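You operate a simulated robot arm through the tools that you are given. There is no shell and no other tool. Be economical: measure what you need, move in short steps, check, and stop when the job is done.

Carry out the task below with a simulated robot arm. There is one attempt and no reset: what you move stays moved.

Task
Raise the leaf, bolt it, wipe off the dust and stand the jug on it.
Fine: the yellow pad wipes and goes back on the table. Set down upright: white jug. What is to be rubbed or washed off counts as gone when no trace of it is left.

The check looks at the end state, three seconds after you hand in, the way a careful person would. Anything else that was tipped, shoved, dropped, spilled or broken makes it a failure.

Robot
A 6-joint arm with a two-finger parallel gripper, fixed in place. Base frame: the origin is at the foot of the arm, x ahead of it, y to its left, z up. Readings come in m, degrees, newtons and seconds.
With the tool pointing down near the work surface it reaches from about 0.1 to 0.74 m from the base axis. Its first joint turns from -166.0 to 166.0 degrees. Payload 3.91 kg.
The tool frame sits at the grasp point between the pads (the TCP): z along the fingers, y along the line on which they close. The tips reach 0.03 m beyond it. Largest opening 0.11 m; finger width 0.02, thickness 0.01; the body of the gripper, 0.048 by 0.112 m, starts 0.055 m behind the TCP.
Orientation is told as [roll, pitch, yaw] about the base's x, y, z axes, in that order, counted from this pose: with the fingers straight down and closing along the base's y, the tool's x points along the base's -x, its y along +y and its z along -z.

Tools
- The arm moves only by the tool drive_tool. Its arguments are lists of equal length, an entry for each row: "linear": the shift along the tool's x, y, z in m, a list of three; "turn": the turn, a rotation vector about the tool's x, y, z in degrees, a list of three; "gripper": the gripper command, from -1 (fully open) to 1 (shut), values between in proportion. In form: {"linear": [[x, y, z], ...], "turn": [[rx, ry, rz], ...], "gripper": [gripper, ...]}. A call has 1 to 10 rows; each row is the pose to reach, as a shift and turn from the pose commanded when the call began, along the tool's axes at that moment. A row lasts 0.2 s, in which the tool goes at most 0.05 m and 8.6 degrees; a call with a longer step from one row to the next is refused whole, and so is a gripper value outside its range. Where a pose cannot be reached the arm comes as near as it can. A force on the tool above 40 N (or 10 N above the force at the start of the call, whichever is more), or a blocked arm, ends the call early, and 0.2 s more pass. The fingers move at their own pace (about 0.045 m/s each) and stop on an object; they squeeze with about 34 N. The grip force told is the motor's: it shows also when the fingers shut on nothing. Time passes only in rows, and 0.2 s behind the last, so rows that repeat a pose let the fingers close. The reply holds the time, the measured pose of the TCP, the force on the tool along the base axes, the opening and the grip force, in the units named above and with some noise, with the torque about the TCP (base axes, N m) and any sound that the robot's microphone picked up.
- Cameras (640 x 400 px; columns grow to the right, rows downward): "scene" is fixed at [0.4002, 0.5006, 1.4063]; the picture's right is [-1.00, -0.04, 0.00], its down [-0.03, 0.63, -0.78] and it looks along [0.03, -0.78, -0.63] (base axes); focal length 334 px, centre (320, 200). "wrist" rides on the gripper at [0.071, 0.022, -0.107] in the tool frame; the picture's right is [-0.29, 0.96, 0.00], its down [-0.76, -0.23, -0.61] and it looks along [-0.58, -0.18, 0.79] (tool axes); focal length 243 px, centre (320, 200).
- grab_frame(camera): a new picture of that camera. It takes no simulated time.
- move_column(by): slides the trunk up (or, below 0, down) by that many m; the arm rides with it, the base frame stays. It gives what a move gives, with no picture.
- locate(camera, pixels): for up to 12 pixels [column, row] of the newest picture of that camera ("zoom" is the newest enlarged one), the place [x, y, z] in the base frame of the surface seen there, good to about 0.002 m. It takes no simulated time.
- enlarge(camera, box): a new picture of the part [left, top, right, bottom] of that camera's present view, enlarged. It takes no simulated time.
- sign_off(): hands the job in; it is judged then, once.

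Go step by step. Measure first, check grasps and placings, and put right what went wrong. The budget is 80 turns and 38 pictures, counting those below and the enlarged ones. Unless the task says otherwise, let go and move clear before handing in, and close with one line.

The tools are called after "Request:" as name(argument=value, ...) on one line, values as JSON. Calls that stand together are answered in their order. drive_tool: Moves the arm, as the interface text tells. Its arguments: {"type":"object","properties":{"linear":{"type":"array","items":{"type":"array","items":{"type":"number"}}},"turn":{"type":"array","items":{"type":"array","items":{"type":"number"}}},"gripper":{"type":"array","items":{"type":"number"}}},"required":["linear","turn","gripper"]} The other tools are called the same way: move_column (by) slides the trunk up or down; grab_frame (camera) takes a picture; locate (camera, pixels) gives the place of the surface under pixels of a picture; enlarge (camera, box) takes an enlarged picture of a part of a camera's view; sign_off () hands the job in.

At the start:

```text
time: 0.0
tool_pos: [0.2406, -0.3282, 1.0202]
orientation: [0.0, 0.0, 0.0]
wrist_force: [-0.8, -0.2, -0.6]
torque: [0.01, 0.02, 0.0]
width: 0.1102
gripper_force: 0.1
trunk travel left (down, up): [-0.35, 0.24]
```

scene: 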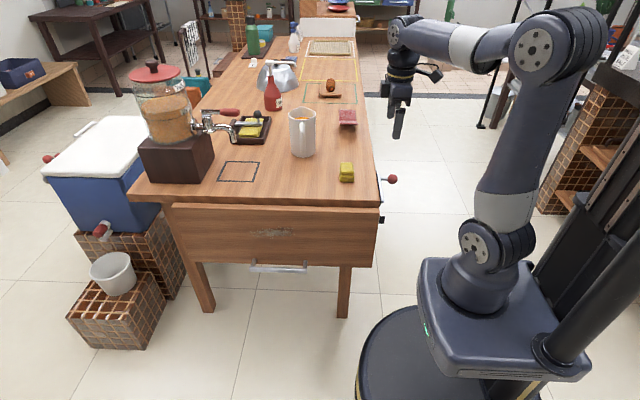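
wrist: 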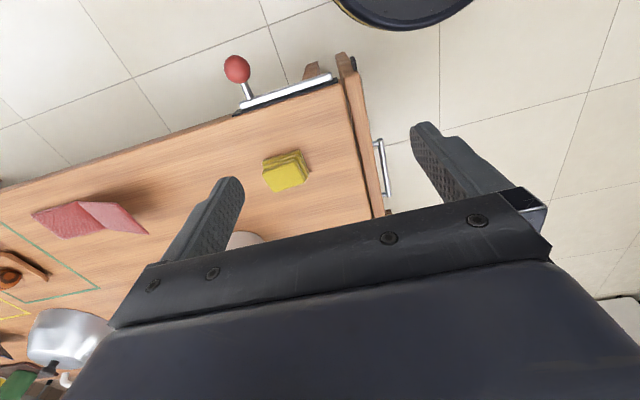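

The scene shows a drop leaf hanging at the table's near end (pixels 175-380, 205-268) with a bar handle at (278,267), a red-knobbed bolt at (391,179), the yellow pad at (347,172) and the white jug at (302,132). I'll enlarge that area and measure it.

Request:
enlarge(camera="scene", box=[160, 130, 420, 292])

Request:
locate(camera="scene", pixels=[[391, 179], [380, 180], [278, 267], [347, 165], [173, 207], [377, 210], [372, 266], [180, 261], [270, 232], [302, 155], [302, 113], [382, 219]])

```text
2.46 times, centred on (290, 211) of scene
```

zoom: 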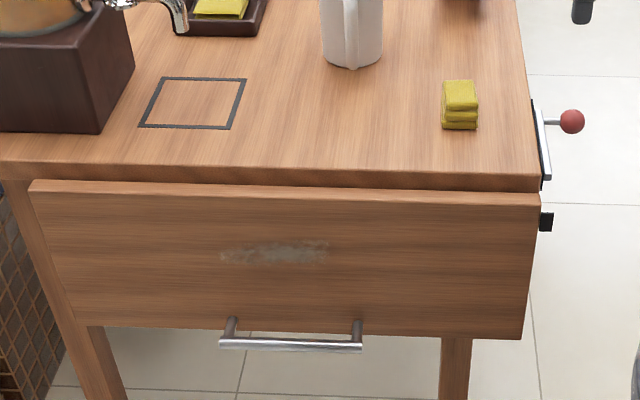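

```text
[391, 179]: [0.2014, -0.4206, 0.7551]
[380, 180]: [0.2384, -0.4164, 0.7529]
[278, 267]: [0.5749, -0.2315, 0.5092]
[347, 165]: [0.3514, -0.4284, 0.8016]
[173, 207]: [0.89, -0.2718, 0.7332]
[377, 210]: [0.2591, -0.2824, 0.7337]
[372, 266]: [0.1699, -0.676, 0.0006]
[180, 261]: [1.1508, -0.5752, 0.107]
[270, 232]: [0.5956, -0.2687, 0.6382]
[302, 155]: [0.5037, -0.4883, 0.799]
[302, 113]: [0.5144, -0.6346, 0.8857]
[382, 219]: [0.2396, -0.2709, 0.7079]
```

The zoom shows dust on the leaf face at zoom (275,252), two yellow items (a stack at (460,105), one in a tray at (220,8)), and the bolt on the side edge. I'll take closer views of the bolt and the table objects.

Request:
enlarge(camera="scene", box=[190, 70, 400, 201])

Request:
enlarge(camera="scene", box=[330, 155, 410, 275])

```text
3.05 times, centred on (295, 136) of scene
```

zoom: 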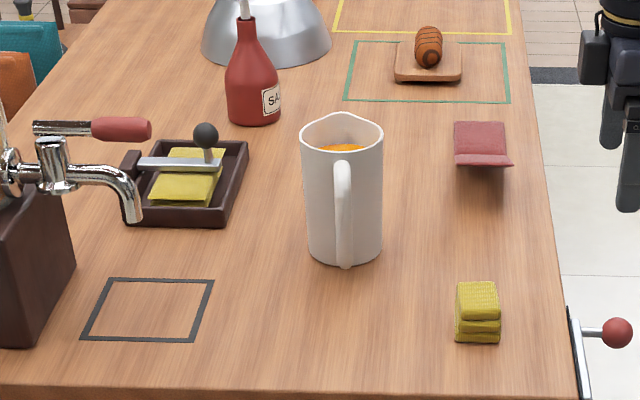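

```text
3.33 times, centred on (370, 215) of scene
```

zoom: 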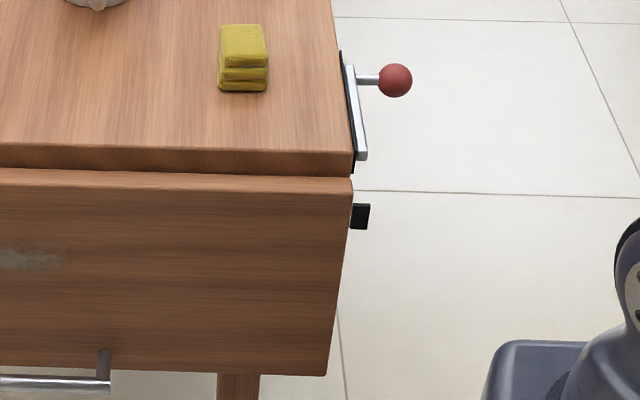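

The pad is a three-layer yellow stack; the bolt bar sits on the table's side with its knob at zoom (395,80) and the keeper at (360,215). I'll measure these.

Request:
locate(camera="zoom", pixels=[[395, 80], [366, 79], [351, 75], [363, 157], [360, 216], [340, 140], [345, 187], [325, 370], [242, 28], [242, 62], [242, 88], [105, 360]])

Request:
locate(camera="scene", pixels=[[255, 271], [302, 272], [254, 263], [305, 262], [301, 155], [293, 112], [314, 112], [302, 107], [303, 124], [304, 152], [250, 233], [292, 232]])

```text
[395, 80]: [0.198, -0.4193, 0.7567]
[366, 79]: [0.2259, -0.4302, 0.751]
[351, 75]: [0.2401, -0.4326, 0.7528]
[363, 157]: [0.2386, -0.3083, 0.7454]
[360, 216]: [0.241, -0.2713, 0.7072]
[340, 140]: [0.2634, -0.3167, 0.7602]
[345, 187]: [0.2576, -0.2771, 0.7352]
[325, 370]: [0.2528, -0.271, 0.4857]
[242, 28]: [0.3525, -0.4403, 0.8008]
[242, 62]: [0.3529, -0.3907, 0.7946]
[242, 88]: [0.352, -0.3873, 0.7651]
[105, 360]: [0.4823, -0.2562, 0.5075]
```

```text
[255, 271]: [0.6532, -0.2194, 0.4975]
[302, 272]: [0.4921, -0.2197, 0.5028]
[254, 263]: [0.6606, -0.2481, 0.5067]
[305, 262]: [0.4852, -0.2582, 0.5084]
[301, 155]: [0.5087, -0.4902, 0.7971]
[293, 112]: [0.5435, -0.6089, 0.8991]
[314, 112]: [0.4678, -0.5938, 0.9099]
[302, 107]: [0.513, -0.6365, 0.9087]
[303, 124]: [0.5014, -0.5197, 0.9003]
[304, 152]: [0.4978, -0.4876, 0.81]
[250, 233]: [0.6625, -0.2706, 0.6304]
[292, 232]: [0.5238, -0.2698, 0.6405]
```

Table top is z≈0.76; the leaf hangs with its face at y≈-0.27, and the bar handle is at about (0.57,-0.22,0.505), so the hinge is near y≈-0.297, z≈0.735. I'll swing the tool out in front of the leaf while tilting the fingers toward -y.

Request:
drive_tool(linear=[[-0.033, 0.028, 0.012], [-0.066, 0.056, 0.024], [-0.099, 0.084, 0.036], [-0.132, 0.112, 0.048], [-0.165, 0.14, 0.06], [-0.198, 0.168, 0.072], [-0.231, 0.196, 0.084], [-0.264, 0.224, 0.096], [-0.297, 0.252, 0.108], [-0.33, 0.28, 0.12]], turn=[[7.5, 0, 0], [15, 0, 0], [22.5, 0, 0], [30, 0, 0], [37.5, 0, 0], [45, 0, 0], [52.5, 0, 0], [60, 0, 0], [67.5, 0, 0], [75, 0, 0]], gripper=[-0.5, -0.5, -0.5, -0.5, -0.5, -0.5, -0.5, -0.5, -0.5, -0.5])

```text
time: 2.2
tool_pos: [0.5726, -0.0476, 0.9003]
orientation: [-75.1, -0.2, 0.1]
wrist_force: [-0.1, -0.6, 0.1]
torque: [0.02, 0.02, 0.02]
width: 0.0825
gripper_force: 0.0
trunk travel left (down, up): [-0.35, 0.24]
```

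The tool reached (0.573,-0.048,0.900) tilted 75°. I'll lower the trunk by 0.25 and check the view.

Request:
move_column(by=-0.25)

Request:
grab_frame(camera="scene")

Request:
grab_frame(camera="wrist")

```text
time: 4.8
tool_pos: [0.5725, -0.0487, 0.649]
orientation: [-75.0, 0.0, 0.0]
wrist_force: [-0.3, -0.3, 0.6]
torque: [-0.02, -0.04, -0.02]
width: 0.0825
gripper_force: 0.0
trunk travel left (down, up): [-0.1, 0.49]
```

```text
32 pictures are left
```

scene: 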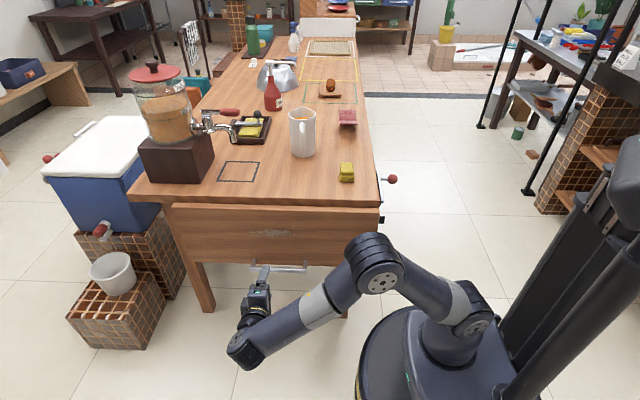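

```text
31 pictures are left
```

wrist: 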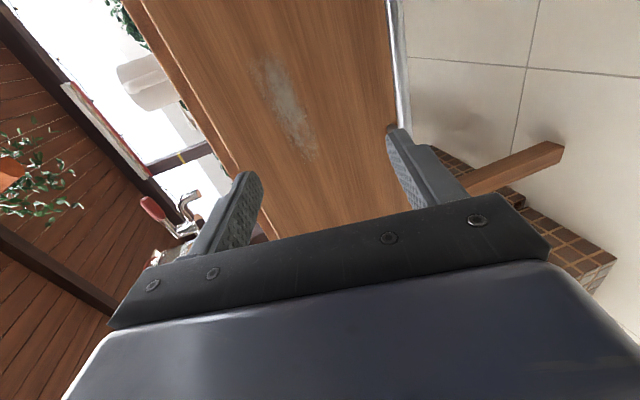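

The gripper faces the leaf squarely. Before going on I'll measure the elbow and shoulder to see whether they'd clear the leaf's swing, plus the bar in the wrist view.

Request:
locate(camera="scene", pixels=[[378, 282], [365, 245], [472, 325], [470, 290], [245, 350], [320, 305], [262, 270], [290, 268]])

Request:
locate(camera="wrist", pixels=[[399, 60], [404, 110], [396, 100], [285, 100], [265, 60], [310, 150], [390, 60]])

```text
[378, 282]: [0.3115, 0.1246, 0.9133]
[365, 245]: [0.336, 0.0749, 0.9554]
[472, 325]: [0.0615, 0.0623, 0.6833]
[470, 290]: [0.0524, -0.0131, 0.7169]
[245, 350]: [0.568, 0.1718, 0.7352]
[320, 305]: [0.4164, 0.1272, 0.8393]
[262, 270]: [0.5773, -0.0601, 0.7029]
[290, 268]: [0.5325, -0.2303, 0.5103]
```

```text
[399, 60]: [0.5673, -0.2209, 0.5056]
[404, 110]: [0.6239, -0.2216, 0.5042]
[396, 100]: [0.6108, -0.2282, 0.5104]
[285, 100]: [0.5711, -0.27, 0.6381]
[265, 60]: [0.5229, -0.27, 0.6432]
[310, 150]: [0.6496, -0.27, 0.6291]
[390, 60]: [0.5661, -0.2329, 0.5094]
```

The elbow sits at z≈0.91, y≈0.1, clear of the swing. The bar centre is about (0.573,-0.227,0.504). I'll go to a standoff along the finger axis and then advance until the bar lies between the pads.

Request:
drive_tool(linear=[[0, 0.03, 0.038], [0, 0.06, 0.076], [0, 0.095, 0.115], [0, 0.095, 0.145], [0, 0.095, 0.175], [0, 0.095, 0.2], [0, 0.095, 0.2]], turn=[[0, 0, 0], [0, 0, 0], [0, 0, 0], [0, 0, 0], [0, 0, 0], [0, 0, 0], [0, 0, 0]], gripper=[-0.5, -0.5, -0.5, -0.5, -0.5, -0.5, -0.5])

Request:
grab_frame(camera="wrist")

```text
refused: row 3 steps farther than a row can; nothing moved
```

```text
30 pictures are left
```

wrist: 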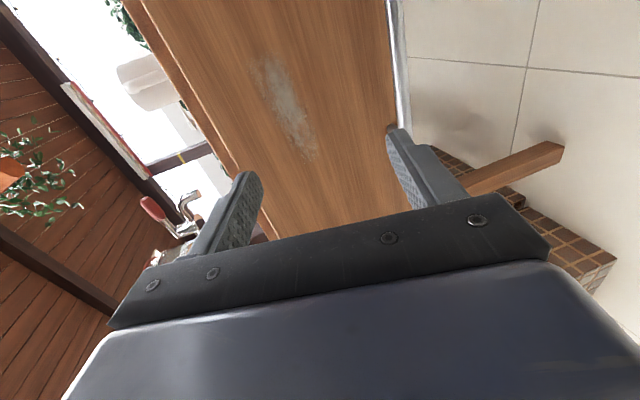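

The move was refused because one row was too long; nothing changed. I'll send it again with smaller steps.

Request:
drive_tool(linear=[[0, 0.025, 0.03], [0, 0.05, 0.06], [0, 0.075, 0.09], [0, 0.095, 0.115], [0, 0.095, 0.14], [0, 0.095, 0.17], [0, 0.095, 0.2], [0, 0.095, 0.2]], turn=[[0, 0, 0], [0, 0, 0], [0, 0, 0], [0, 0, 0], [0, 0, 0], [0, 0, 0], [0, 0, 0], [0, 0, 0]], gripper=[-0.5, -0.5, -0.5, -0.5, -0.5, -0.5, -0.5, -0.5])

Request:
grab_frame(camera="wrist")

```text
time: 6.6
tool_pos: [0.5734, -0.216, 0.5074]
orientation: [-74.9, 0.0, 0.1]
wrist_force: [-0.1, 0.0, -0.7]
torque: [-0.02, 0.0, -0.03]
width: 0.0825
gripper_force: 0.2
trunk travel left (down, up): [-0.1, 0.49]
```

```text
29 pictures are left
```

wrist: 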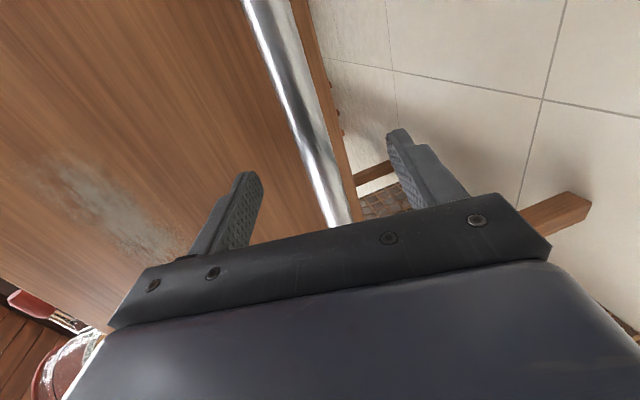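

The bar runs between the two fingers in the wrist view. Closing the gripper now.

Request:
drive_tool(linear=[[0, 0, 0], [0, 0, 0], [0, 0, 0], [0, 0, 0], [0, 0, 0], [0, 0, 0]], turn=[[0, 0, 0], [0, 0, 0], [0, 0, 0], [0, 0, 0], [0, 0, 0], [0, 0, 0]], gripper=[1, 1, 1, 1, 1, 1])

```text
time: 8.0
tool_pos: [0.5738, -0.216, 0.5052]
orientation: [-74.9, 0.2, 0.1]
wrist_force: [-1.4, 6.6, -20.6]
torque: [0.31, -0.39, 0.58]
width: 0.0175
gripper_force: 44.5
trunk travel left (down, up): [-0.1, 0.49]
```

The bar is gripped (width 0.0175). I'll start the lift with 16° of arc around the estimated hinge and check the forces.

Request:
drive_tool(linear=[[0, -0.0022, -0.0169], [0, -0.005, -0.0337], [0, -0.0094, -0.0502], [0, -0.0146, -0.0663]], turn=[[-4, 0, 0], [-8, 0, 0], [-12, 0, 0], [-16, 0, 0]], gripper=[1, 1, 1, 1])

```text
time: 9.0
tool_pos: [0.5729, -0.1565, 0.5347]
orientation: [-58.9, 0.3, 0.0]
wrist_force: [-6.9, 9.3, -35.0]
torque: [0.38, -0.44, 0.1]
width: 0.018
gripper_force: 45.0
trunk travel left (down, up): [-0.1, 0.49]
```

The pull on the tool (9,-35 N) points away from the hinge, so my radius is a few mm too short. I'll add 4 mm of radius and continue 24°.

Request:
drive_tool(linear=[[0, 0.0021, -0.0176], [0, -0.001, -0.0345], [0, -0.0054, -0.0513], [0, -0.0108, -0.0677], [0, -0.0174, -0.0837], [0, -0.0251, -0.0992]], turn=[[-4, 0, 0], [-8, 0, 0], [-12, 0, 0], [-16, 0, 0], [-20, 0, 0], [-24, 0, 0]], gripper=[1, 1, 1, 1, 1, 1])

```text
time: 10.4
tool_pos: [0.5727, -0.0861, 0.6099]
orientation: [-35.1, -0.1, 0.0]
wrist_force: [-5.2, -9.8, -8.5]
torque: [-0.2, 0.29, -0.29]
width: 0.0178
gripper_force: 45.3
trunk travel left (down, up): [-0.1, 0.49]
```

Forces are now small (about 13 N, mostly tangential). Continuing another 24° on the same radius.

Request:
drive_tool(linear=[[0, -0.0019, -0.017], [0, -0.005, -0.0338], [0, -0.0093, -0.0505], [0, -0.0147, -0.0667], [0, -0.0211, -0.0826], [0, -0.0288, -0.0979]], turn=[[-4, 0, 0], [-8, 0, 0], [-12, 0, 0], [-16, 0, 0], [-20, 0, 0], [-24, 0, 0]], gripper=[1, 1, 1, 1, 1, 1])

```text
time: 11.8
tool_pos: [0.5719, -0.0535, 0.7058]
orientation: [-10.9, 0.0, 0.1]
wrist_force: [4.5, -15.1, -12.5]
torque: [-0.13, -1.17, 0.06]
width: 0.0179
gripper_force: 44.7
trunk travel left (down, up): [-0.1, 0.49]
```

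Radial force is slightly inward (−15 N), so I'll trim the radius by 1.5 mm and finish the last 26°.

Request:
drive_tool(linear=[[0, -0.0034, -0.0168], [0, -0.0065, -0.0335], [0, -0.0107, -0.05], [0, -0.016, -0.0662], [0, -0.0226, -0.0819], [0, -0.0301, -0.0972], [0, -0.0343, -0.1046]], turn=[[-4, 0, 0], [-8, 0, 0], [-12, 0, 0], [-16, 0, 0], [-20, 0, 0], [-24, 0, 0], [-26, 0, 0]], gripper=[1, 1, 1, 1, 1, 1, 1])

Request:
grab_frame(camera="scene")

```text
time: 13.4
tool_pos: [0.5728, -0.065, 0.8156]
orientation: [15.1, 0.0, 0.0]
wrist_force: [-1.3, -3.7, -14.9]
torque: [-0.29, -0.74, -0.17]
width: 0.0181
gripper_force: 44.8
trunk travel left (down, up): [-0.1, 0.49]
```

```text
28 pictures are left
```

scene: 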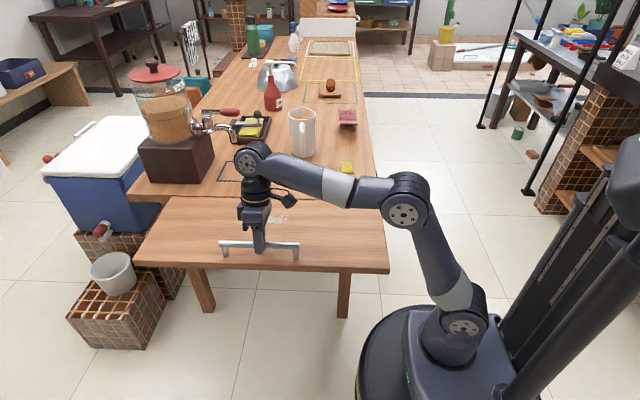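

The leaf is up. I'll check its level and look at the bolt side.

Request:
locate(camera="scene", pixels=[[180, 215], [160, 255], [370, 215], [375, 260], [330, 210], [320, 262], [330, 190], [385, 200]])

Request:
enlarge(camera="scene", box=[320, 160, 410, 280])

```text
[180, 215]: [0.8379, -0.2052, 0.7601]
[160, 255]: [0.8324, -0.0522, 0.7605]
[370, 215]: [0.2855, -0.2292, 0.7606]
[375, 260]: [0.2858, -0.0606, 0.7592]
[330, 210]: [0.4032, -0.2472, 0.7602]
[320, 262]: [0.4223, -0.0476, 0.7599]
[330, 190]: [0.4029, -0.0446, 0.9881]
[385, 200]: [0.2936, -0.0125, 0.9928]
```

```text
3.33 times, centred on (365, 220) of scene
```

zoom: 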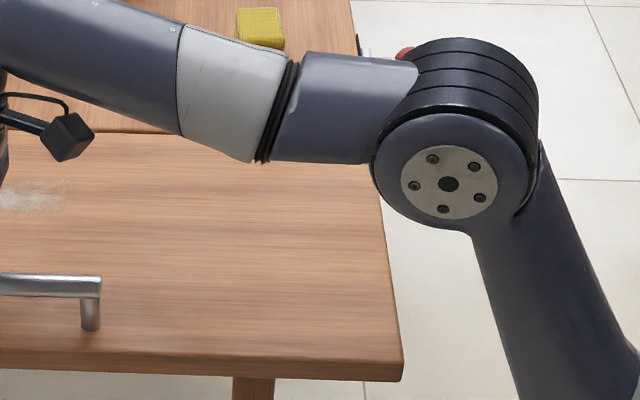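

The leaf reads z≈0.760 everywhere, so it is level. I'll ease the tool down 3 mm to find out whether the leaf carries itself or weighs on the tool.

Request:
drive_tool(linear=[[0, -0.0004, 0.0015], [0, -0.0008, 0.003], [0, -0.0008, 0.003], [0, -0.0008, 0.003]], turn=[[0, 0, 0], [0, 0, 0], [0, 0, 0], [0, 0, 0]], gripper=[1, 1, 1, 1])

```text
time: 14.4
tool_pos: [0.5726, -0.0646, 0.8141]
orientation: [15.0, -0.2, 0.0]
wrist_force: [10.9, -1.5, 7.6]
torque: [-0.28, -1.07, -0.34]
width: 0.0179
gripper_force: 44.8
trunk travel left (down, up): [-0.1, 0.49]
```

The force reversed to +7.6 N, so the hinge friction holds the leaf. I'll go back up the 3 mm and open the gripper while staying around the bar.

Request:
drive_tool(linear=[[0, 0.0004, -0.0015], [0, 0.0009, -0.0035], [0, 0.0009, -0.0035], [0, 0.0004, -0.002], [0, 0.0004, -0.002], [0, 0.0004, -0.002], [0, 0.0004, -0.002], [0, 0.0004, -0.002]], turn=[[0, 0, 0], [0, 0, 0], [0, 0, 0], [0, 0, 0], [0, 0, 0], [0, 0, 0], [0, 0, 0], [0, 0, 0]], gripper=[1, 1, 1, 1, 0.2, 0.2, 0.0, 0.0])

Request:
grab_frame(camera="wrist")

```text
time: 16.2
tool_pos: [0.5727, -0.0667, 0.8136]
orientation: [14.9, 0.0, 0.0]
wrist_force: [1.2, 0.2, 0.5]
torque: [0.0, 0.0, 0.01]
width: 0.055
gripper_force: 0.0
trunk travel left (down, up): [-0.1, 0.49]
```

```text
26 pictures are left
```

wrist: 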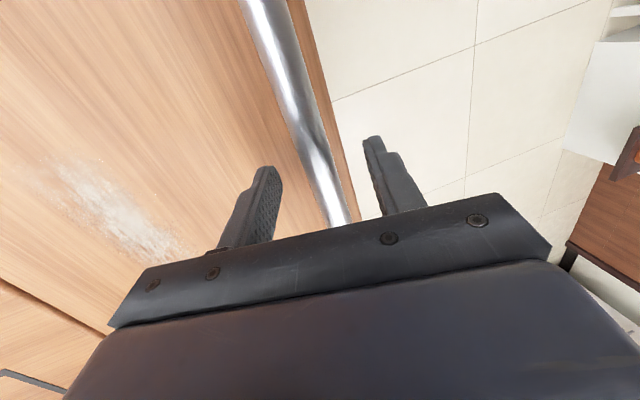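

The leaf holds by itself with zero force. I'll back off along the finger axis and straighten the tool.

Request:
drive_tool(linear=[[0, 0, -0.03], [0, 0, -0.06], [0, 0, -0.09], [0, 0, -0.13], [0, 0, -0.13]], turn=[[0, 0, 0], [0, 0, 0], [0, 0, 0], [7.5, 0, 0], [15, 0, 0]], gripper=[0, 0, 0, 0, 0])

Request:
drive_tool(linear=[[0.037, -0.027, 0], [0.074, -0.054, 0], [0.111, -0.081, 0], [0.148, -0.108, 0], [0.185, -0.135, 0], [0.222, -0.162, 0], [0.259, -0.189, 0], [0.296, -0.216, 0], [0.333, -0.243, 0], [0.373, -0.27, 0]], turn=[[0, 0, 0], [0, 0, 0], [0, 0, 0], [0, 0, 0], [0, 0, 0], [0, 0, 0], [0, 0, 0], [0, 0, 0], [0, 0, 0], [0, 0, 0]], gripper=[0, 0, 0, 0, 0, 0, 0, 0, 0, 0])

Request:
grab_frame(camera="scene")

Request:
grab_frame(camera="wrist")

```text
time: 17.4
tool_pos: [0.5452, -0.0944, 0.8906]
orientation: [1.1, -0.4, 0.0]
wrist_force: [0.7, -0.8, -0.2]
torque: [0.01, 0.01, -0.01]
width: 0.0552
gripper_force: 0.1
out of reach, approached as far as the arm can: row 2, 3, 4, 5
trunk travel left (down, up): [-0.1, 0.49]
```

```text
time: 19.6
tool_pos: [0.1756, -0.3628, 0.8912]
orientation: [0.1, 0.0, 0.1]
wrist_force: [0.4, -0.1, 0.2]
torque: [0.03, -0.01, 0.0]
width: 0.0552
gripper_force: 0.0
trunk travel left (down, up): [-0.1, 0.49]
```

```text
25 pictures are left
```

scene: 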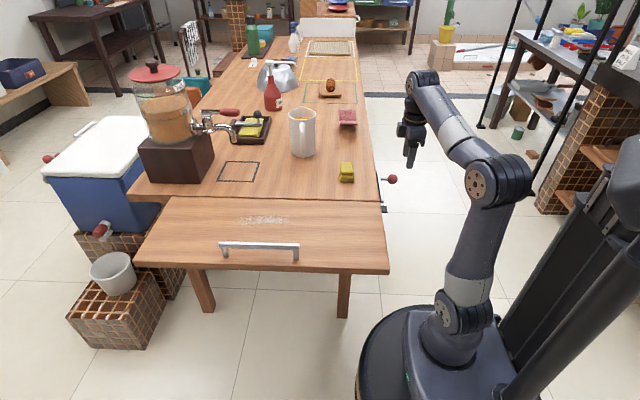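

```text
24 pictures are left
```

wrist: 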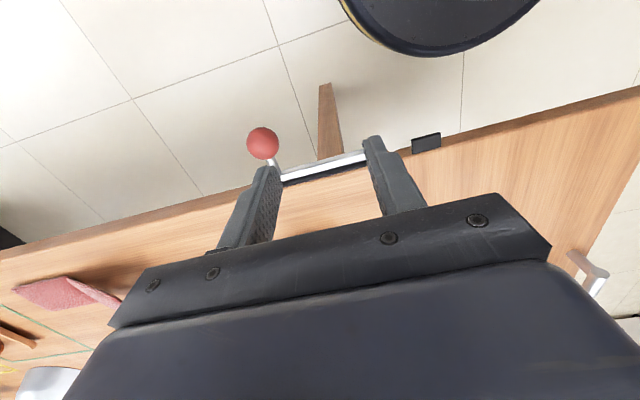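

The leaf stays level. I'll measure the knob (262,143) and the keeper (426,143) in the wrist view.

Request:
locate(camera="wrist", pixels=[[262, 140], [262, 130], [262, 157], [274, 163], [285, 180], [362, 157], [415, 148], [438, 140], [350, 155], [425, 136]])

Request:
move_column(by=0.15)

```text
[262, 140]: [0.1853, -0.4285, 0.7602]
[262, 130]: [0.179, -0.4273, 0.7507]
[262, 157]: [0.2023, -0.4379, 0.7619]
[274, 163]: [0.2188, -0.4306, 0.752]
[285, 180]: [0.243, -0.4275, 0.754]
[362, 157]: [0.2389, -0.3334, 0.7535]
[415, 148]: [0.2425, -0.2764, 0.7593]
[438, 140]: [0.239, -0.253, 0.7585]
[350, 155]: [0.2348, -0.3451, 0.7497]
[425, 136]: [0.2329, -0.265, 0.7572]
```

```text
time: 21.3
tool_pos: [0.1756, -0.3628, 1.0416]
orientation: [0.0, 0.0, 0.0]
wrist_force: [-0.7, 0.0, 0.5]
torque: [0.0, -0.02, 0.0]
width: 0.055
gripper_force: 0.0
trunk travel left (down, up): [-0.25, 0.34]
```

The knob centre is about (0.195,-0.43,0.752). I'll move above it, lower with fingers on either side (in y), and close.

Request:
drive_tool(linear=[[-0.01, -0.035, 0.02], [-0.02, -0.067, 0.05], [-0.02, -0.067, 0.095], [-0.02, -0.067, 0.14], [-0.02, -0.067, 0.185], [-0.02, -0.067, 0.23], [-0.02, -0.067, 0.26], [-0.02, -0.067, 0.28], [-0.02, -0.067, 0.28]], turn=[[0, 0, 0], [0, 0, 0], [0, 0, 0], [0, 0, 0], [0, 0, 0], [0, 0, 0], [0, 0, 0], [0, 0, 0], [0, 0, 0]], gripper=[0, 0, 0, 0, 0, 0, 0, 0, 0])

Request:
drive_tool(linear=[[0, 0, 0], [0, 0, 0], [0, 0, 0], [0, 0, 0]], turn=[[0, 0, 0], [0, 0, 0], [0, 0, 0], [0, 0, 0]], gripper=[0.6, 0.6, 0.6, 0.6])

Request:
grab_frame(camera="wrist")

```text
time: 23.3
tool_pos: [0.1948, -0.4315, 0.7617]
orientation: [-0.1, 0.0, 0.0]
wrist_force: [-0.3, 1.3, -0.1]
torque: [-0.02, 0.02, 0.02]
width: 0.0549
gripper_force: 0.0
trunk travel left (down, up): [-0.25, 0.34]
```

```text
time: 24.3
tool_pos: [0.1953, -0.4322, 0.7617]
orientation: [0.0, 0.0, 0.0]
wrist_force: [0.2, 1.1, -2.8]
torque: [0.05, -0.24, -0.09]
width: 0.0354
gripper_force: 44.9
trunk travel left (down, up): [-0.25, 0.34]
```

```text
23 pictures are left
```

wrist: 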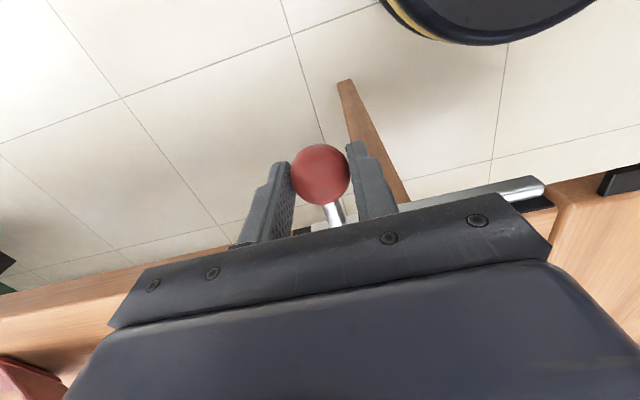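

The knob is gripped (0.035 m wide). I'll slide it toward +y in 1 cm rows until it meets its stop.

Request:
drive_tool(linear=[[0, 0.01, 0], [0, 0.02, 0], [0, 0.03, 0], [0, 0.04, 0], [0, 0.05, 0], [0, 0.06, 0], [0, 0.06, 0]], turn=[[0, 0, 0], [0, 0, 0], [0, 0, 0], [0, 0, 0], [0, 0, 0], [0, 0, 0], [0, 0, 0]], gripper=[0.6, 0.6, 0.6, 0.6, 0.6, 0.6, 0.6])

Request:
grab_frame(camera="wrist")

```text
time: 25.9
tool_pos: [0.1947, -0.3696, 0.7616]
orientation: [0.0, 0.0, 0.0]
wrist_force: [-10.1, 0.7, 6.5]
torque: [-0.09, 0.6, -0.03]
width: 0.0355
gripper_force: 44.6
trunk travel left (down, up): [-0.25, 0.34]
```

```text
22 pictures are left
```

wrist: 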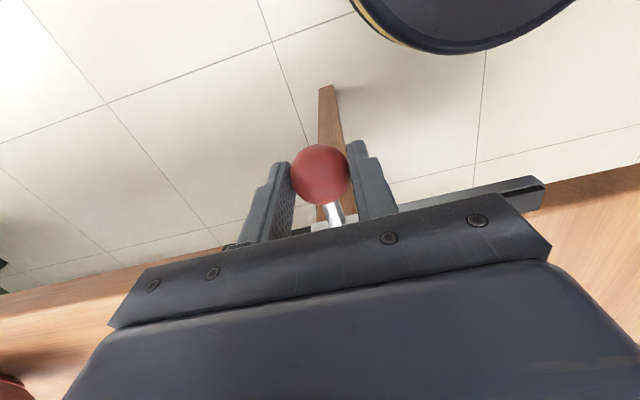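

The bar tip is now in the black keeper (540,185), with no stop felt yet. I'll keep going until it blocks.

Request:
drive_tool(linear=[[0, 0.006, 0], [0, 0.012, 0], [0, 0.018, 0], [0, 0.024, 0], [0, 0.03, 0]], turn=[[0, 0, 0], [0, 0, 0], [0, 0, 0], [0, 0, 0], [0, 0, 0]], gripper=[0.6, 0.6, 0.6, 0.6, 0.6])

Request:
grab_frame(camera="wrist")

```text
time: 26.6
tool_pos: [0.1947, -0.3644, 0.7625]
orientation: [-0.9, 0.0, 0.0]
wrist_force: [-8.2, -17.0, -12.8]
torque: [-0.63, 0.14, -0.11]
width: 0.0356
gripper_force: 45.0
trunk travel left (down, up): [-0.25, 0.34]
stopped in row 3: the force on the tool passed its limit at 47 N (the readings are from after the stop); the commanded pose is now the measured one
```

```text
21 pictures are left
```

wrist: 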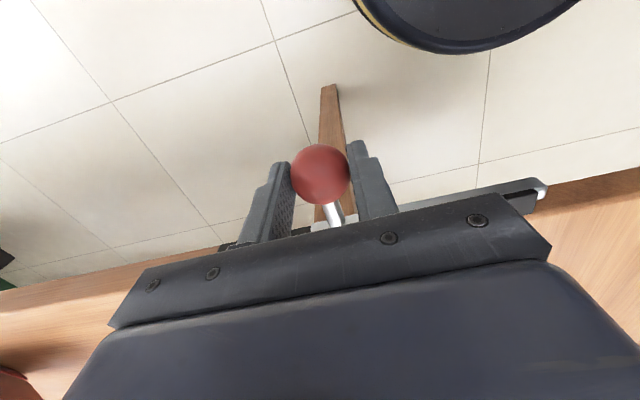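

The bolt hit its stop and its tip now pokes out past the keeper at (543,187). I'll release, rise, and view from above the pad.

Request:
drive_tool(linear=[[0, -0.002, 0], [0, -0.002, 0], [0, -0.002, 0], [0, -0.002, -0.04], [0, -0.002, -0.085], [0, -0.002, -0.13], [-0.04, -0.002, -0.15], [-0.085, -0.002, -0.15], [-0.125, -0.002, -0.15]], turn=[[0, 0, 0], [0, 0, 0], [0, 0, 0], [0, 0, 0], [0, 0, 0], [0, 0, 0], [0, 0, 0], [0, 0, 0], [0, 0, 0]], gripper=[0.0, 0.0, -0.2, -0.5, -0.6, -0.6, -0.6, -0.6, -0.6])

Request:
grab_frame(camera="wrist")

Request:
enlarge(camera="scene", box=[220, 90, 420, 230])

```text
time: 28.6
tool_pos: [0.3205, -0.3608, 0.9144]
orientation: [-0.8, -0.1, 0.1]
wrist_force: [-0.2, 0.6, -0.7]
torque: [0.04, 0.01, -0.03]
width: 0.088
gripper_force: 0.0
trunk travel left (down, up): [-0.25, 0.34]
```

```text
20 pictures are left
```

wrist: 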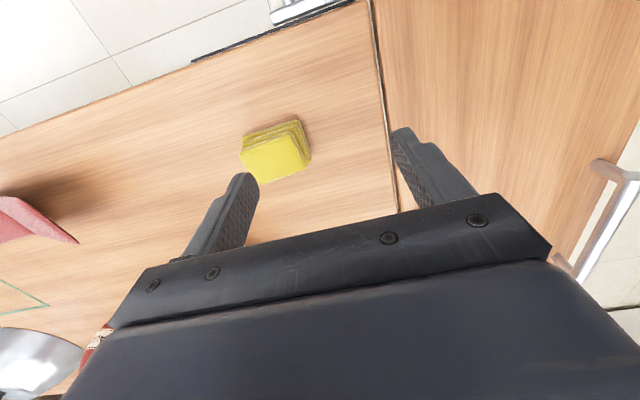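

```text
2.86 times, centred on (320, 160) of scene
```

zoom: 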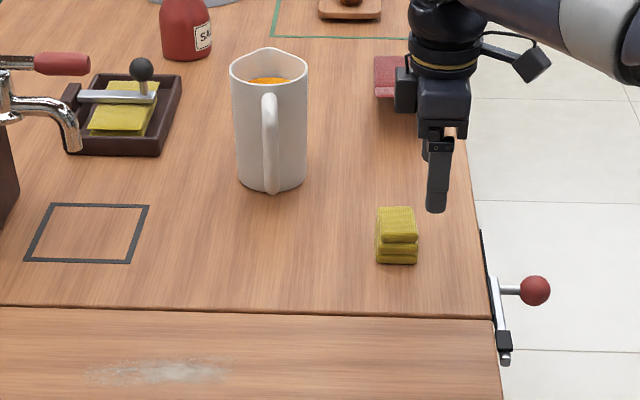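

The bolt bar passes through the keeper in the zoom (505,340). Now I'll measure the pad, the dust and the jug.

Request:
locate(camera="wrist", pixels=[[244, 153], [292, 138], [306, 164], [261, 182], [275, 160], [298, 122], [242, 138]])

Request:
locate(camera="zoom", pixels=[[90, 374], [240, 372], [160, 358], [165, 388], [234, 66], [305, 66], [268, 48], [272, 85], [271, 97], [270, 180], [240, 180], [303, 180]])

```text
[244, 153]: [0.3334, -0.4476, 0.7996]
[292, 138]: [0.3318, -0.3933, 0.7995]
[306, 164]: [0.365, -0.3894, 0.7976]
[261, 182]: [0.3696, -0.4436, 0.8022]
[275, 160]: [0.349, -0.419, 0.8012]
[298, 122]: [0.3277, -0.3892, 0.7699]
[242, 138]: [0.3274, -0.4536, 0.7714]
```

```text
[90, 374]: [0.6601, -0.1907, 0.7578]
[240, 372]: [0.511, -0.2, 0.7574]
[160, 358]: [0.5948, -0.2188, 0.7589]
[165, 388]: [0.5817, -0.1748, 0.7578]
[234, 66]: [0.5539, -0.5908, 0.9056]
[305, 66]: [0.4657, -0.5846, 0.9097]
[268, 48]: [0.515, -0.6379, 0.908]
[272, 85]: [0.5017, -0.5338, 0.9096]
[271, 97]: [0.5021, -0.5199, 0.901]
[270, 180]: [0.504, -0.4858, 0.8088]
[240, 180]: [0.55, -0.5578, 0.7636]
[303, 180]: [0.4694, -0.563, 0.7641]
```

The pad is 0.037×0.06 centred at (0.350,-0.420), top at z≈0.80; the dust spans x 0.51–0.66, y −0.22 to −0.175. I'll grip the top part of the pad along y, keeping about 1.8 cm of it below the fingertips.

Request:
drive_tool(linear=[[-0.015, -0.03, 0.0], [-0.0295, -0.0577, 0.02], [-0.0295, -0.0577, 0.05], [-0.0295, -0.0577, 0.08], [-0.0295, -0.0577, 0.107], [-0.0295, -0.0577, 0.107]], turn=[[-0.4, 0, 0], [-0.8, 0, 0], [-0.8, 0, 0], [-0.8, 0, 0], [-0.8, 0, 0], [-0.8, 0, 0]], gripper=[-0.7, -0.7, -0.7, -0.7, -0.7, -0.7])

Request:
drive_tool(linear=[[0, 0, 0], [0, 0, 0], [0, 0, 0], [0, 0, 0], [0, 0, 0]], turn=[[0, 0, 0], [0, 0, 0], [0, 0, 0], [0, 0, 0], [0, 0, 0]], gripper=[0.2, 0.2, 0.2, 0.2, 0.2])

Request:
grab_frame(camera="wrist")

```text
time: 30.0
tool_pos: [0.3501, -0.4198, 0.8078]
orientation: [-0.1, -0.1, 0.1]
wrist_force: [-0.3, 0.8, -0.3]
torque: [0.0, 0.02, 0.0]
width: 0.0933
gripper_force: 0.0
trunk travel left (down, up): [-0.25, 0.34]
```

```text
time: 31.2
tool_pos: [0.3511, -0.4196, 0.8066]
orientation: [0.0, -0.1, 0.1]
wrist_force: [0.4, -0.7, -1.3]
torque: [-0.03, 0.01, 0.0]
width: 0.069
gripper_force: 33.7
trunk travel left (down, up): [-0.25, 0.34]
```

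```text
18 pictures are left
```

wrist: 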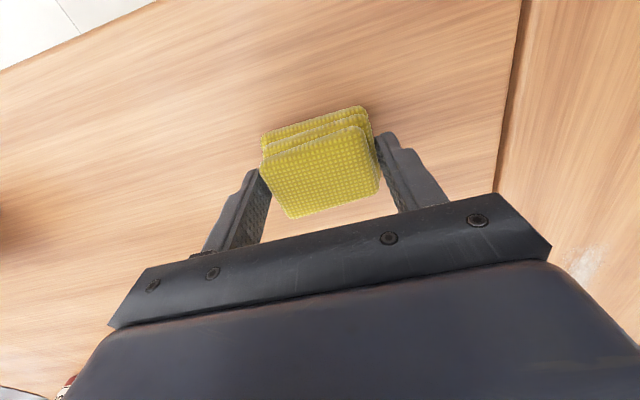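

The pad is held (0.069 m). I'll lift it 6 cm and carry it above the right end of the dust.

Request:
drive_tool(linear=[[0, 0, -0.03], [0, 0, -0.06], [-0.023, 0.037, -0.06], [-0.046, 0.074, -0.06], [-0.069, 0.111, -0.06], [-0.092, 0.148, -0.06], [-0.115, 0.185, -0.06], [-0.139, 0.2226, -0.06], [-0.139, 0.2226, -0.06]], turn=[[0, 0, 0], [0, 0, 0], [0, 0, 0], [0, 0, 0], [0, 0, 0], [0, 0, 0], [0, 0, 0], [0, 0, 0], [0, 0, 0]], gripper=[0.2, 0.2, 0.2, 0.2, 0.2, 0.2, 0.2, 0.2, 0.2])

Request:
grab_frame(camera="wrist")

```text
time: 33.2
tool_pos: [0.4897, -0.1962, 0.8699]
orientation: [-0.1, -0.2, 0.0]
wrist_force: [-0.2, 0.0, -0.7]
torque: [0.01, -0.01, 0.01]
width: 0.0691
gripper_force: 34.2
trunk travel left (down, up): [-0.25, 0.34]
```

```text
17 pictures are left
```

wrist: 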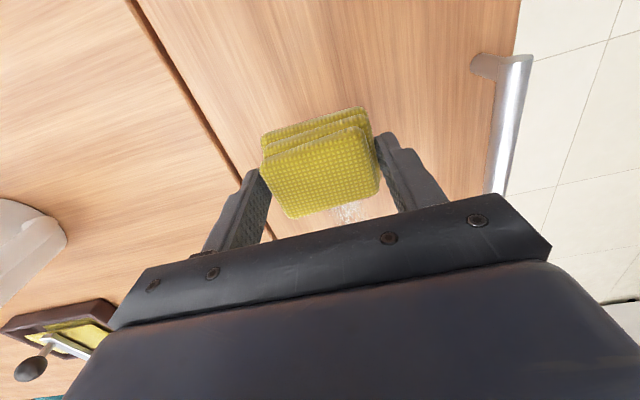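

The pad hangs just right of the dust. I'll lower it gently to contact.

Request:
drive_tool(linear=[[0, 0, 0.03], [0, 0, 0.055], [0, 0, 0.061], [0, 0, 0.063], [0, 0, 0.064]], turn=[[0, 0, 0], [0, 0, 0], [0, 0, 0], [0, 0, 0], [0, 0, 0]], gripper=[0.2, 0.2, 0.2, 0.2, 0.2])

```text
time: 34.4
tool_pos: [0.4879, -0.1998, 0.8062]
orientation: [-0.2, -0.2, 0.0]
wrist_force: [-3.6, -1.5, 22.4]
torque: [-0.89, 0.35, -0.12]
width: 0.0687
gripper_force: 33.9
trunk travel left (down, up): [-0.25, 0.34]
```

Contact at 22 N. Stroking along +x across the dust, backed off by half a millimetre.

Request:
drive_tool(linear=[[-0.02, 0.001, -0.0005], [-0.042, 0.001, -0.0005], [-0.064, 0.001, -0.0005], [-0.086, 0.001, -0.0005], [-0.108, 0.001, -0.0005], [-0.13, 0.001, -0.0005], [-0.152, 0.001, -0.0005], [-0.174, 0.001, -0.0005], [-0.19, 0.001, -0.0005], [-0.19, 0.001, -0.0005]], turn=[[0, 0, 0], [0, 0, 0], [0, 0, 0], [0, 0, 0], [0, 0, 0], [0, 0, 0], [0, 0, 0], [0, 0, 0], [0, 0, 0], [0, 0, 0]], gripper=[0.2, 0.2, 0.2, 0.2, 0.2, 0.2, 0.2, 0.2, 0.2, 0.2])

Request:
grab_frame(camera="scene")

```text
time: 36.6
tool_pos: [0.6788, -0.1962, 0.8042]
orientation: [-0.2, -0.3, 0.1]
wrist_force: [-4.9, 0.7, 18.3]
torque: [-0.71, 0.2, -0.14]
width: 0.0688
gripper_force: 34.1
trunk travel left (down, up): [-0.25, 0.34]
```

```text
16 pictures are left
```

scene: 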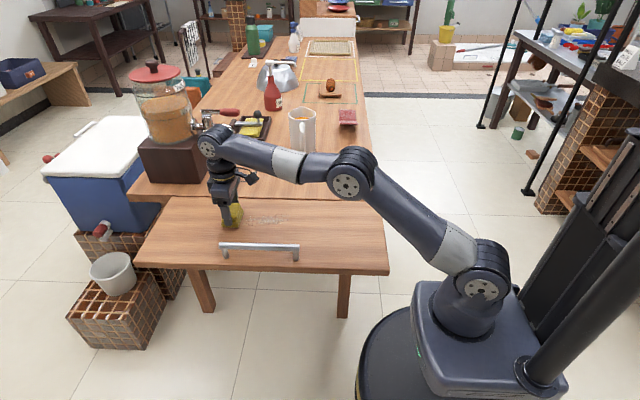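

Some faint dust remains at (245–285, 215–222). I'll stroke back shifted +1.2 cm in y, then check.

Request:
drive_tool(linear=[[0, 0.012, 0], [0.022, 0.012, 0], [0.044, 0.012, 0], [0.066, 0.012, 0], [0.088, 0.012, 0], [0.11, 0.012, 0], [0.132, 0.012, 0], [0.154, 0.012, 0], [0.176, 0.012, 0], [0.19, 0.012, 0]], turn=[[0, 0, 0], [0, 0, 0], [0, 0, 0], [0, 0, 0], [0, 0, 0], [0, 0, 0], [0, 0, 0], [0, 0, 0], [0, 0, 0], [0, 0, 0]], gripper=[0.2, 0.2, 0.2, 0.2, 0.2, 0.2, 0.2, 0.2, 0.2, 0.2])

Request:
drive_tool(linear=[[0, -0.026, 0], [-0.022, -0.026, 0], [-0.044, -0.026, 0], [-0.066, -0.026, 0], [-0.088, -0.026, 0], [-0.11, -0.026, 0], [-0.132, -0.026, 0], [-0.154, -0.026, 0], [-0.176, -0.026, 0], [-0.19, -0.026, 0]], turn=[[0, 0, 0], [0, 0, 0], [0, 0, 0], [0, 0, 0], [0, 0, 0], [0, 0, 0], [0, 0, 0], [0, 0, 0], [0, 0, 0], [0, 0, 0]], gripper=[0.2, 0.2, 0.2, 0.2, 0.2, 0.2, 0.2, 0.2, 0.2, 0.2])

Request:
enlarge(camera="scene", box=[170, 170, 330, 270])

```text
time: 38.8
tool_pos: [0.4892, -0.186, 0.8039]
orientation: [-0.2, -0.3, 0.0]
wrist_force: [10.8, 0.5, 27.8]
torque: [-0.62, -0.24, 0.16]
width: 0.0691
gripper_force: 33.7
trunk travel left (down, up): [-0.25, 0.34]
```

```text
time: 41.0
tool_pos: [0.6793, -0.2112, 0.8049]
orientation: [-0.1, -0.1, 0.1]
wrist_force: [-3.1, 0.8, 6.9]
torque: [-0.3, 0.11, -0.1]
width: 0.0687
gripper_force: 34.1
trunk travel left (down, up): [-0.25, 0.34]
```

```text
4.00 times, centred on (250, 220) of scene
```

zoom: 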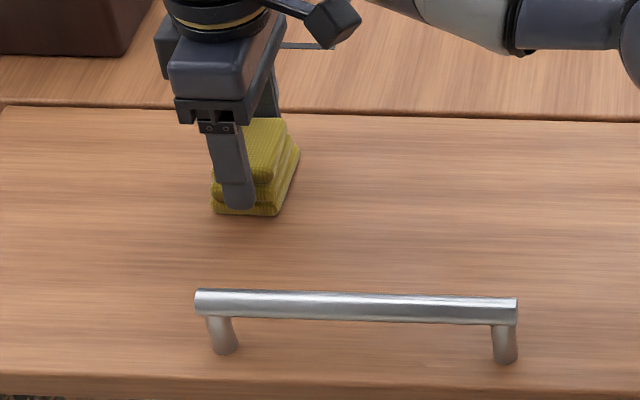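

The visible area is clean now. I'll make one more centre stroke back, then lift and look at the whole leaf.

Request:
drive_tool(linear=[[0, 0.013, 0.0005], [0.022, 0.013, 0.0005], [0.044, 0.013, 0.0005], [0.066, 0.013, 0.0005], [0.088, 0.013, 0.0005], [0.11, 0.013, 0.0005], [0.132, 0.013, 0.0005], [0.154, 0.013, 0.0005], [0.176, 0.013, 0.0005], [0.195, 0.013, 0.0005]], turn=[[0, 0, 0], [0, 0, 0], [0, 0, 0], [0, 0, 0], [0, 0, 0], [0, 0, 0], [0, 0, 0], [0, 0, 0], [0, 0, 0], [0, 0, 0]], gripper=[0.2, 0.2, 0.2, 0.2, 0.2, 0.2, 0.2, 0.2, 0.2, 0.2])

Request:
drive_tool(linear=[[0, 0, -0.03], [0, 0, -0.06], [0.023, -0.037, -0.06], [0.046, -0.074, -0.06], [0.069, -0.111, -0.06], [0.092, -0.148, -0.06], [0.115, -0.185, -0.06], [0.135, -0.222, -0.06], [0.135, -0.222, -0.06]], turn=[[0, 0, 0], [0, 0, 0], [0, 0, 0], [0, 0, 0], [0, 0, 0], [0, 0, 0], [0, 0, 0], [0, 0, 0], [0, 0, 0]], gripper=[0.2, 0.2, 0.2, 0.2, 0.2, 0.2, 0.2, 0.2, 0.2])

Request:
enlarge(camera="scene", box=[170, 170, 330, 270])

```text
time: 43.2
tool_pos: [0.482, -0.197, 0.8044]
orientation: [0.0, -0.1, 0.0]
wrist_force: [2.5, -0.3, 12.9]
torque: [-0.42, -0.14, 0.08]
width: 0.0686
gripper_force: 33.7
trunk travel left (down, up): [-0.25, 0.34]
```

```text
time: 45.2
tool_pos: [0.3469, -0.4211, 0.8609]
orientation: [0.0, -0.2, 0.1]
wrist_force: [0.7, 0.4, 0.4]
torque: [0.02, 0.0, -0.02]
width: 0.0689
gripper_force: 34.0
trunk travel left (down, up): [-0.25, 0.34]
```

```text
4.00 times, centred on (250, 220) of scene
```

zoom: 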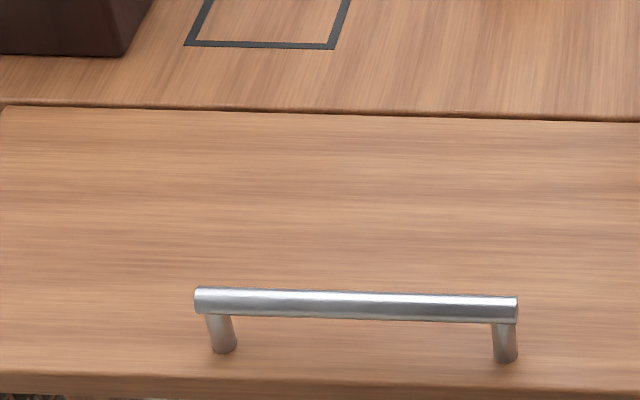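

No dust is left on the leaf. I'll set the pad back at its old place: lower until light contact, open, rise.

Request:
drive_tool(linear=[[0, 0, 0.03], [0, 0, 0.05], [0, 0, 0.053], [0, 0, 0.055], [0, 0, 0.055]], turn=[[0, 0, 0], [0, 0, 0], [0, 0, 0], [0, 0, 0], [0, 0, 0]], gripper=[0.2, 0.2, 0.2, 0.2, 0.2])

Request:
drive_tool(linear=[[0, 0, 0], [0, 0, 0], [0, 0, 0], [0, 0, 0], [0, 0, -0.03], [0, 0, -0.07], [0, 0, -0.115], [0, 0, -0.16]], turn=[[0, 0, 0], [0, 0, 0], [0, 0, 0], [0, 0, 0], [0, 0, 0], [0, 0, 0], [0, 0, 0], [0, 0, 0]], gripper=[-0.6, -0.6, -0.6, -0.6, -0.6, -0.6, -0.6, -0.6])

Request:
grab_frame(camera="scene")

```text
time: 46.4
tool_pos: [0.3501, -0.4217, 0.8063]
orientation: [0.0, -0.2, 0.1]
wrist_force: [-0.9, 0.0, -1.1]
torque: [-0.01, 0.0, 0.01]
width: 0.0687
gripper_force: 33.6
trunk travel left (down, up): [-0.25, 0.34]
```

```text
time: 48.2
tool_pos: [0.3475, -0.4217, 0.9676]
orientation: [0.1, -0.1, 0.1]
wrist_force: [0.6, -0.9, 0.3]
torque: [0.03, 0.01, 0.02]
width: 0.088
gripper_force: 0.1
trunk travel left (down, up): [-0.25, 0.34]
```

```text
13 pictures are left
```

scene: 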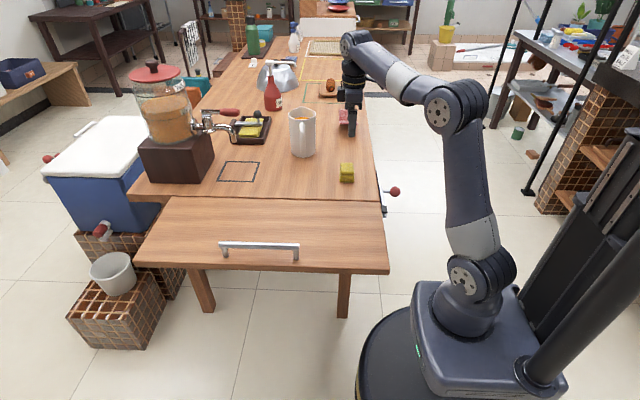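

The pad is back and the leaf is clean. Next the jug, whose axis is at about (0.509,-0.586) with the handle toward +y; it is near the reach limit, so I'll raise the trunk and turn the gripper 90° so the fingers straddle it in x.

Request:
move_column(by=0.2)

Request:
drive_tool(linear=[[0, 0, 0], [0, 0, 0], [0, 0, 0], [0, 0, 0], [0, 0, 0], [0, 0, 0], [0, 0, 0], [0, 0, 0], [0, 0, 0], [0, 0, 0]], turn=[[0, 0, 8.5], [0, 0, 17], [0, 0, 25.5], [0, 0, 34], [0, 0, 42.5], [0, 0, 51], [0, 0, 59.5], [0, 0, 68], [0, 0, 76.5], [0, 0, 85]], gripper=[-1, -1, -1, -1, -1, -1, -1, -1, -1, -1])

Request:
drive_tool(linear=[[0, 0, 0]], turn=[[0, 0, 5]], gripper=[-1])

```text
time: 50.4
tool_pos: [0.3476, -0.4224, 1.1672]
orientation: [0.1, -0.1, 0.0]
wrist_force: [0.3, 1.4, -0.5]
torque: [0.01, 0.03, 0.0]
width: 0.0882
gripper_force: 0.0
trunk travel left (down, up): [-0.45, 0.14]
```

```text
time: 52.5
tool_pos: [0.3471, -0.4232, 1.167]
orientation: [0.0, 0.0, -85.1]
wrist_force: [0.1, 0.3, 0.5]
torque: [0.02, 0.01, 0.01]
width: 0.11
gripper_force: 0.0
trunk travel left (down, up): [-0.45, 0.14]
```

```text
time: 53.0
tool_pos: [0.3473, -0.4218, 1.1661]
orientation: [0.0, -0.1, -90.1]
wrist_force: [-0.9, 0.2, -0.5]
torque: [0.03, -0.01, -0.03]
width: 0.11
gripper_force: 0.0
trunk travel left (down, up): [-0.45, 0.14]
```

The gripper is at yaw −90°. I'll move to a standoff above and in front of the jug while tilting 30°.

Request:
drive_tool(linear=[[-0.015, 0.027, 0.026], [-0.03, 0.054, 0.052], [-0.045, 0.081, 0.078], [-0.06, 0.108, 0.104], [-0.075, 0.135, 0.13], [-0.09, 0.162, 0.157], [-0.09, 0.162, 0.157]], turn=[[0, -5, 0], [0, -10, 0], [0, -15, 0], [0, -20, 0], [0, -25, 0], [0, -30, 0], [0, -30, 0]], gripper=[-1, -1, -1, -1, -1, -1, -1])

Request:
grab_frame(camera="wrist")

```text
time: 54.5
tool_pos: [0.5096, -0.511, 1.0123]
orientation: [0.1, -30.1, -90.1]
wrist_force: [0.1, 0.1, -0.3]
torque: [0.04, 0.02, 0.0]
width: 0.1099
gripper_force: 0.2
trunk travel left (down, up): [-0.45, 0.14]
```

```text
12 pictures are left
```

wrist: 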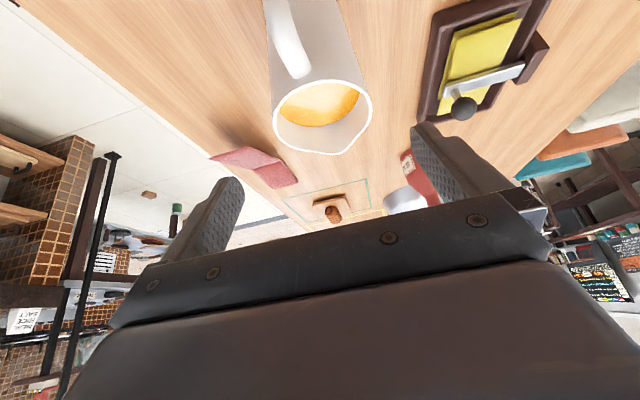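

The jug is in view at (320,100) with its handle at (290,45). I'll measure rim, handle and body from here.

Request:
locate(camera="wrist", pixels=[[273, 110], [370, 97], [345, 152], [315, 80], [300, 152], [303, 72], [285, 30], [276, 15], [312, 85], [320, 110], [277, 70], [355, 60]])

```text
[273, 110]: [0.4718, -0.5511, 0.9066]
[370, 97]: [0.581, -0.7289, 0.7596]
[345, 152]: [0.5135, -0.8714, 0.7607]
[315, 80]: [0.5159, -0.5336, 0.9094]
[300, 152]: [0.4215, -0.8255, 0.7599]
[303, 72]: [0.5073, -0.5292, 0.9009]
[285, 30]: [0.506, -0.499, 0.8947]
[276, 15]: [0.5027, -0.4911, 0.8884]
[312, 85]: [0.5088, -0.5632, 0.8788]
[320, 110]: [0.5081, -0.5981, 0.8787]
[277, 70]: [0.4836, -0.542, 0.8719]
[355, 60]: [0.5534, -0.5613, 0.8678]
```

The rim centre is x≈0.510, y≈-0.586, with juice 3 cm below the rim; the palm will clear the handle top by about 2 cm. Advancing along the finger axis to straddle the upper body.

Request:
drive_tool(linear=[[0, 0, 0.03], [0, 0, 0.06], [0.001, 0, 0.09], [0.001, 0, 0.115], [0.001, 0, 0.135], [0.001, 0, 0.145], [0.001, 0, 0.145]], turn=[[0, 0, 0], [0, 0, 0], [0, 0, 0], [0, 0, 0], [0, 0, 0], [0, 0, 0], [0, 0, 0]], gripper=[-1, -1, -1, -1, -1, -1, -1])

Request:
enlarge(camera="scene", box=[240, 70, 380, 170])

```text
time: 56.1
tool_pos: [0.5099, -0.5834, 0.885]
orientation: [0.1, -29.9, -90.0]
wrist_force: [-0.2, -0.7, -0.2]
torque: [0.02, 0.02, 0.02]
width: 0.11
gripper_force: 0.0
trunk travel left (down, up): [-0.45, 0.14]
```

```text
4.00 times, centred on (310, 120) of scene
```

zoom: 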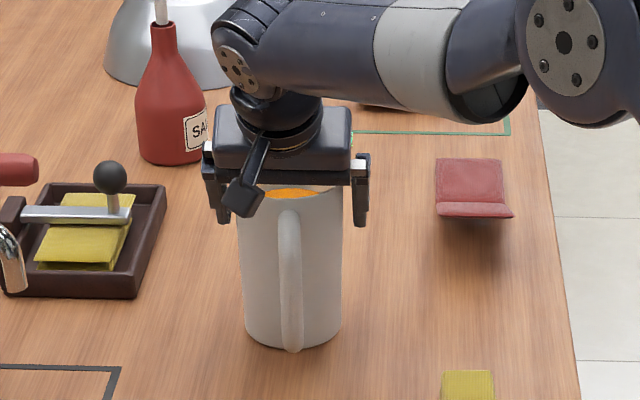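

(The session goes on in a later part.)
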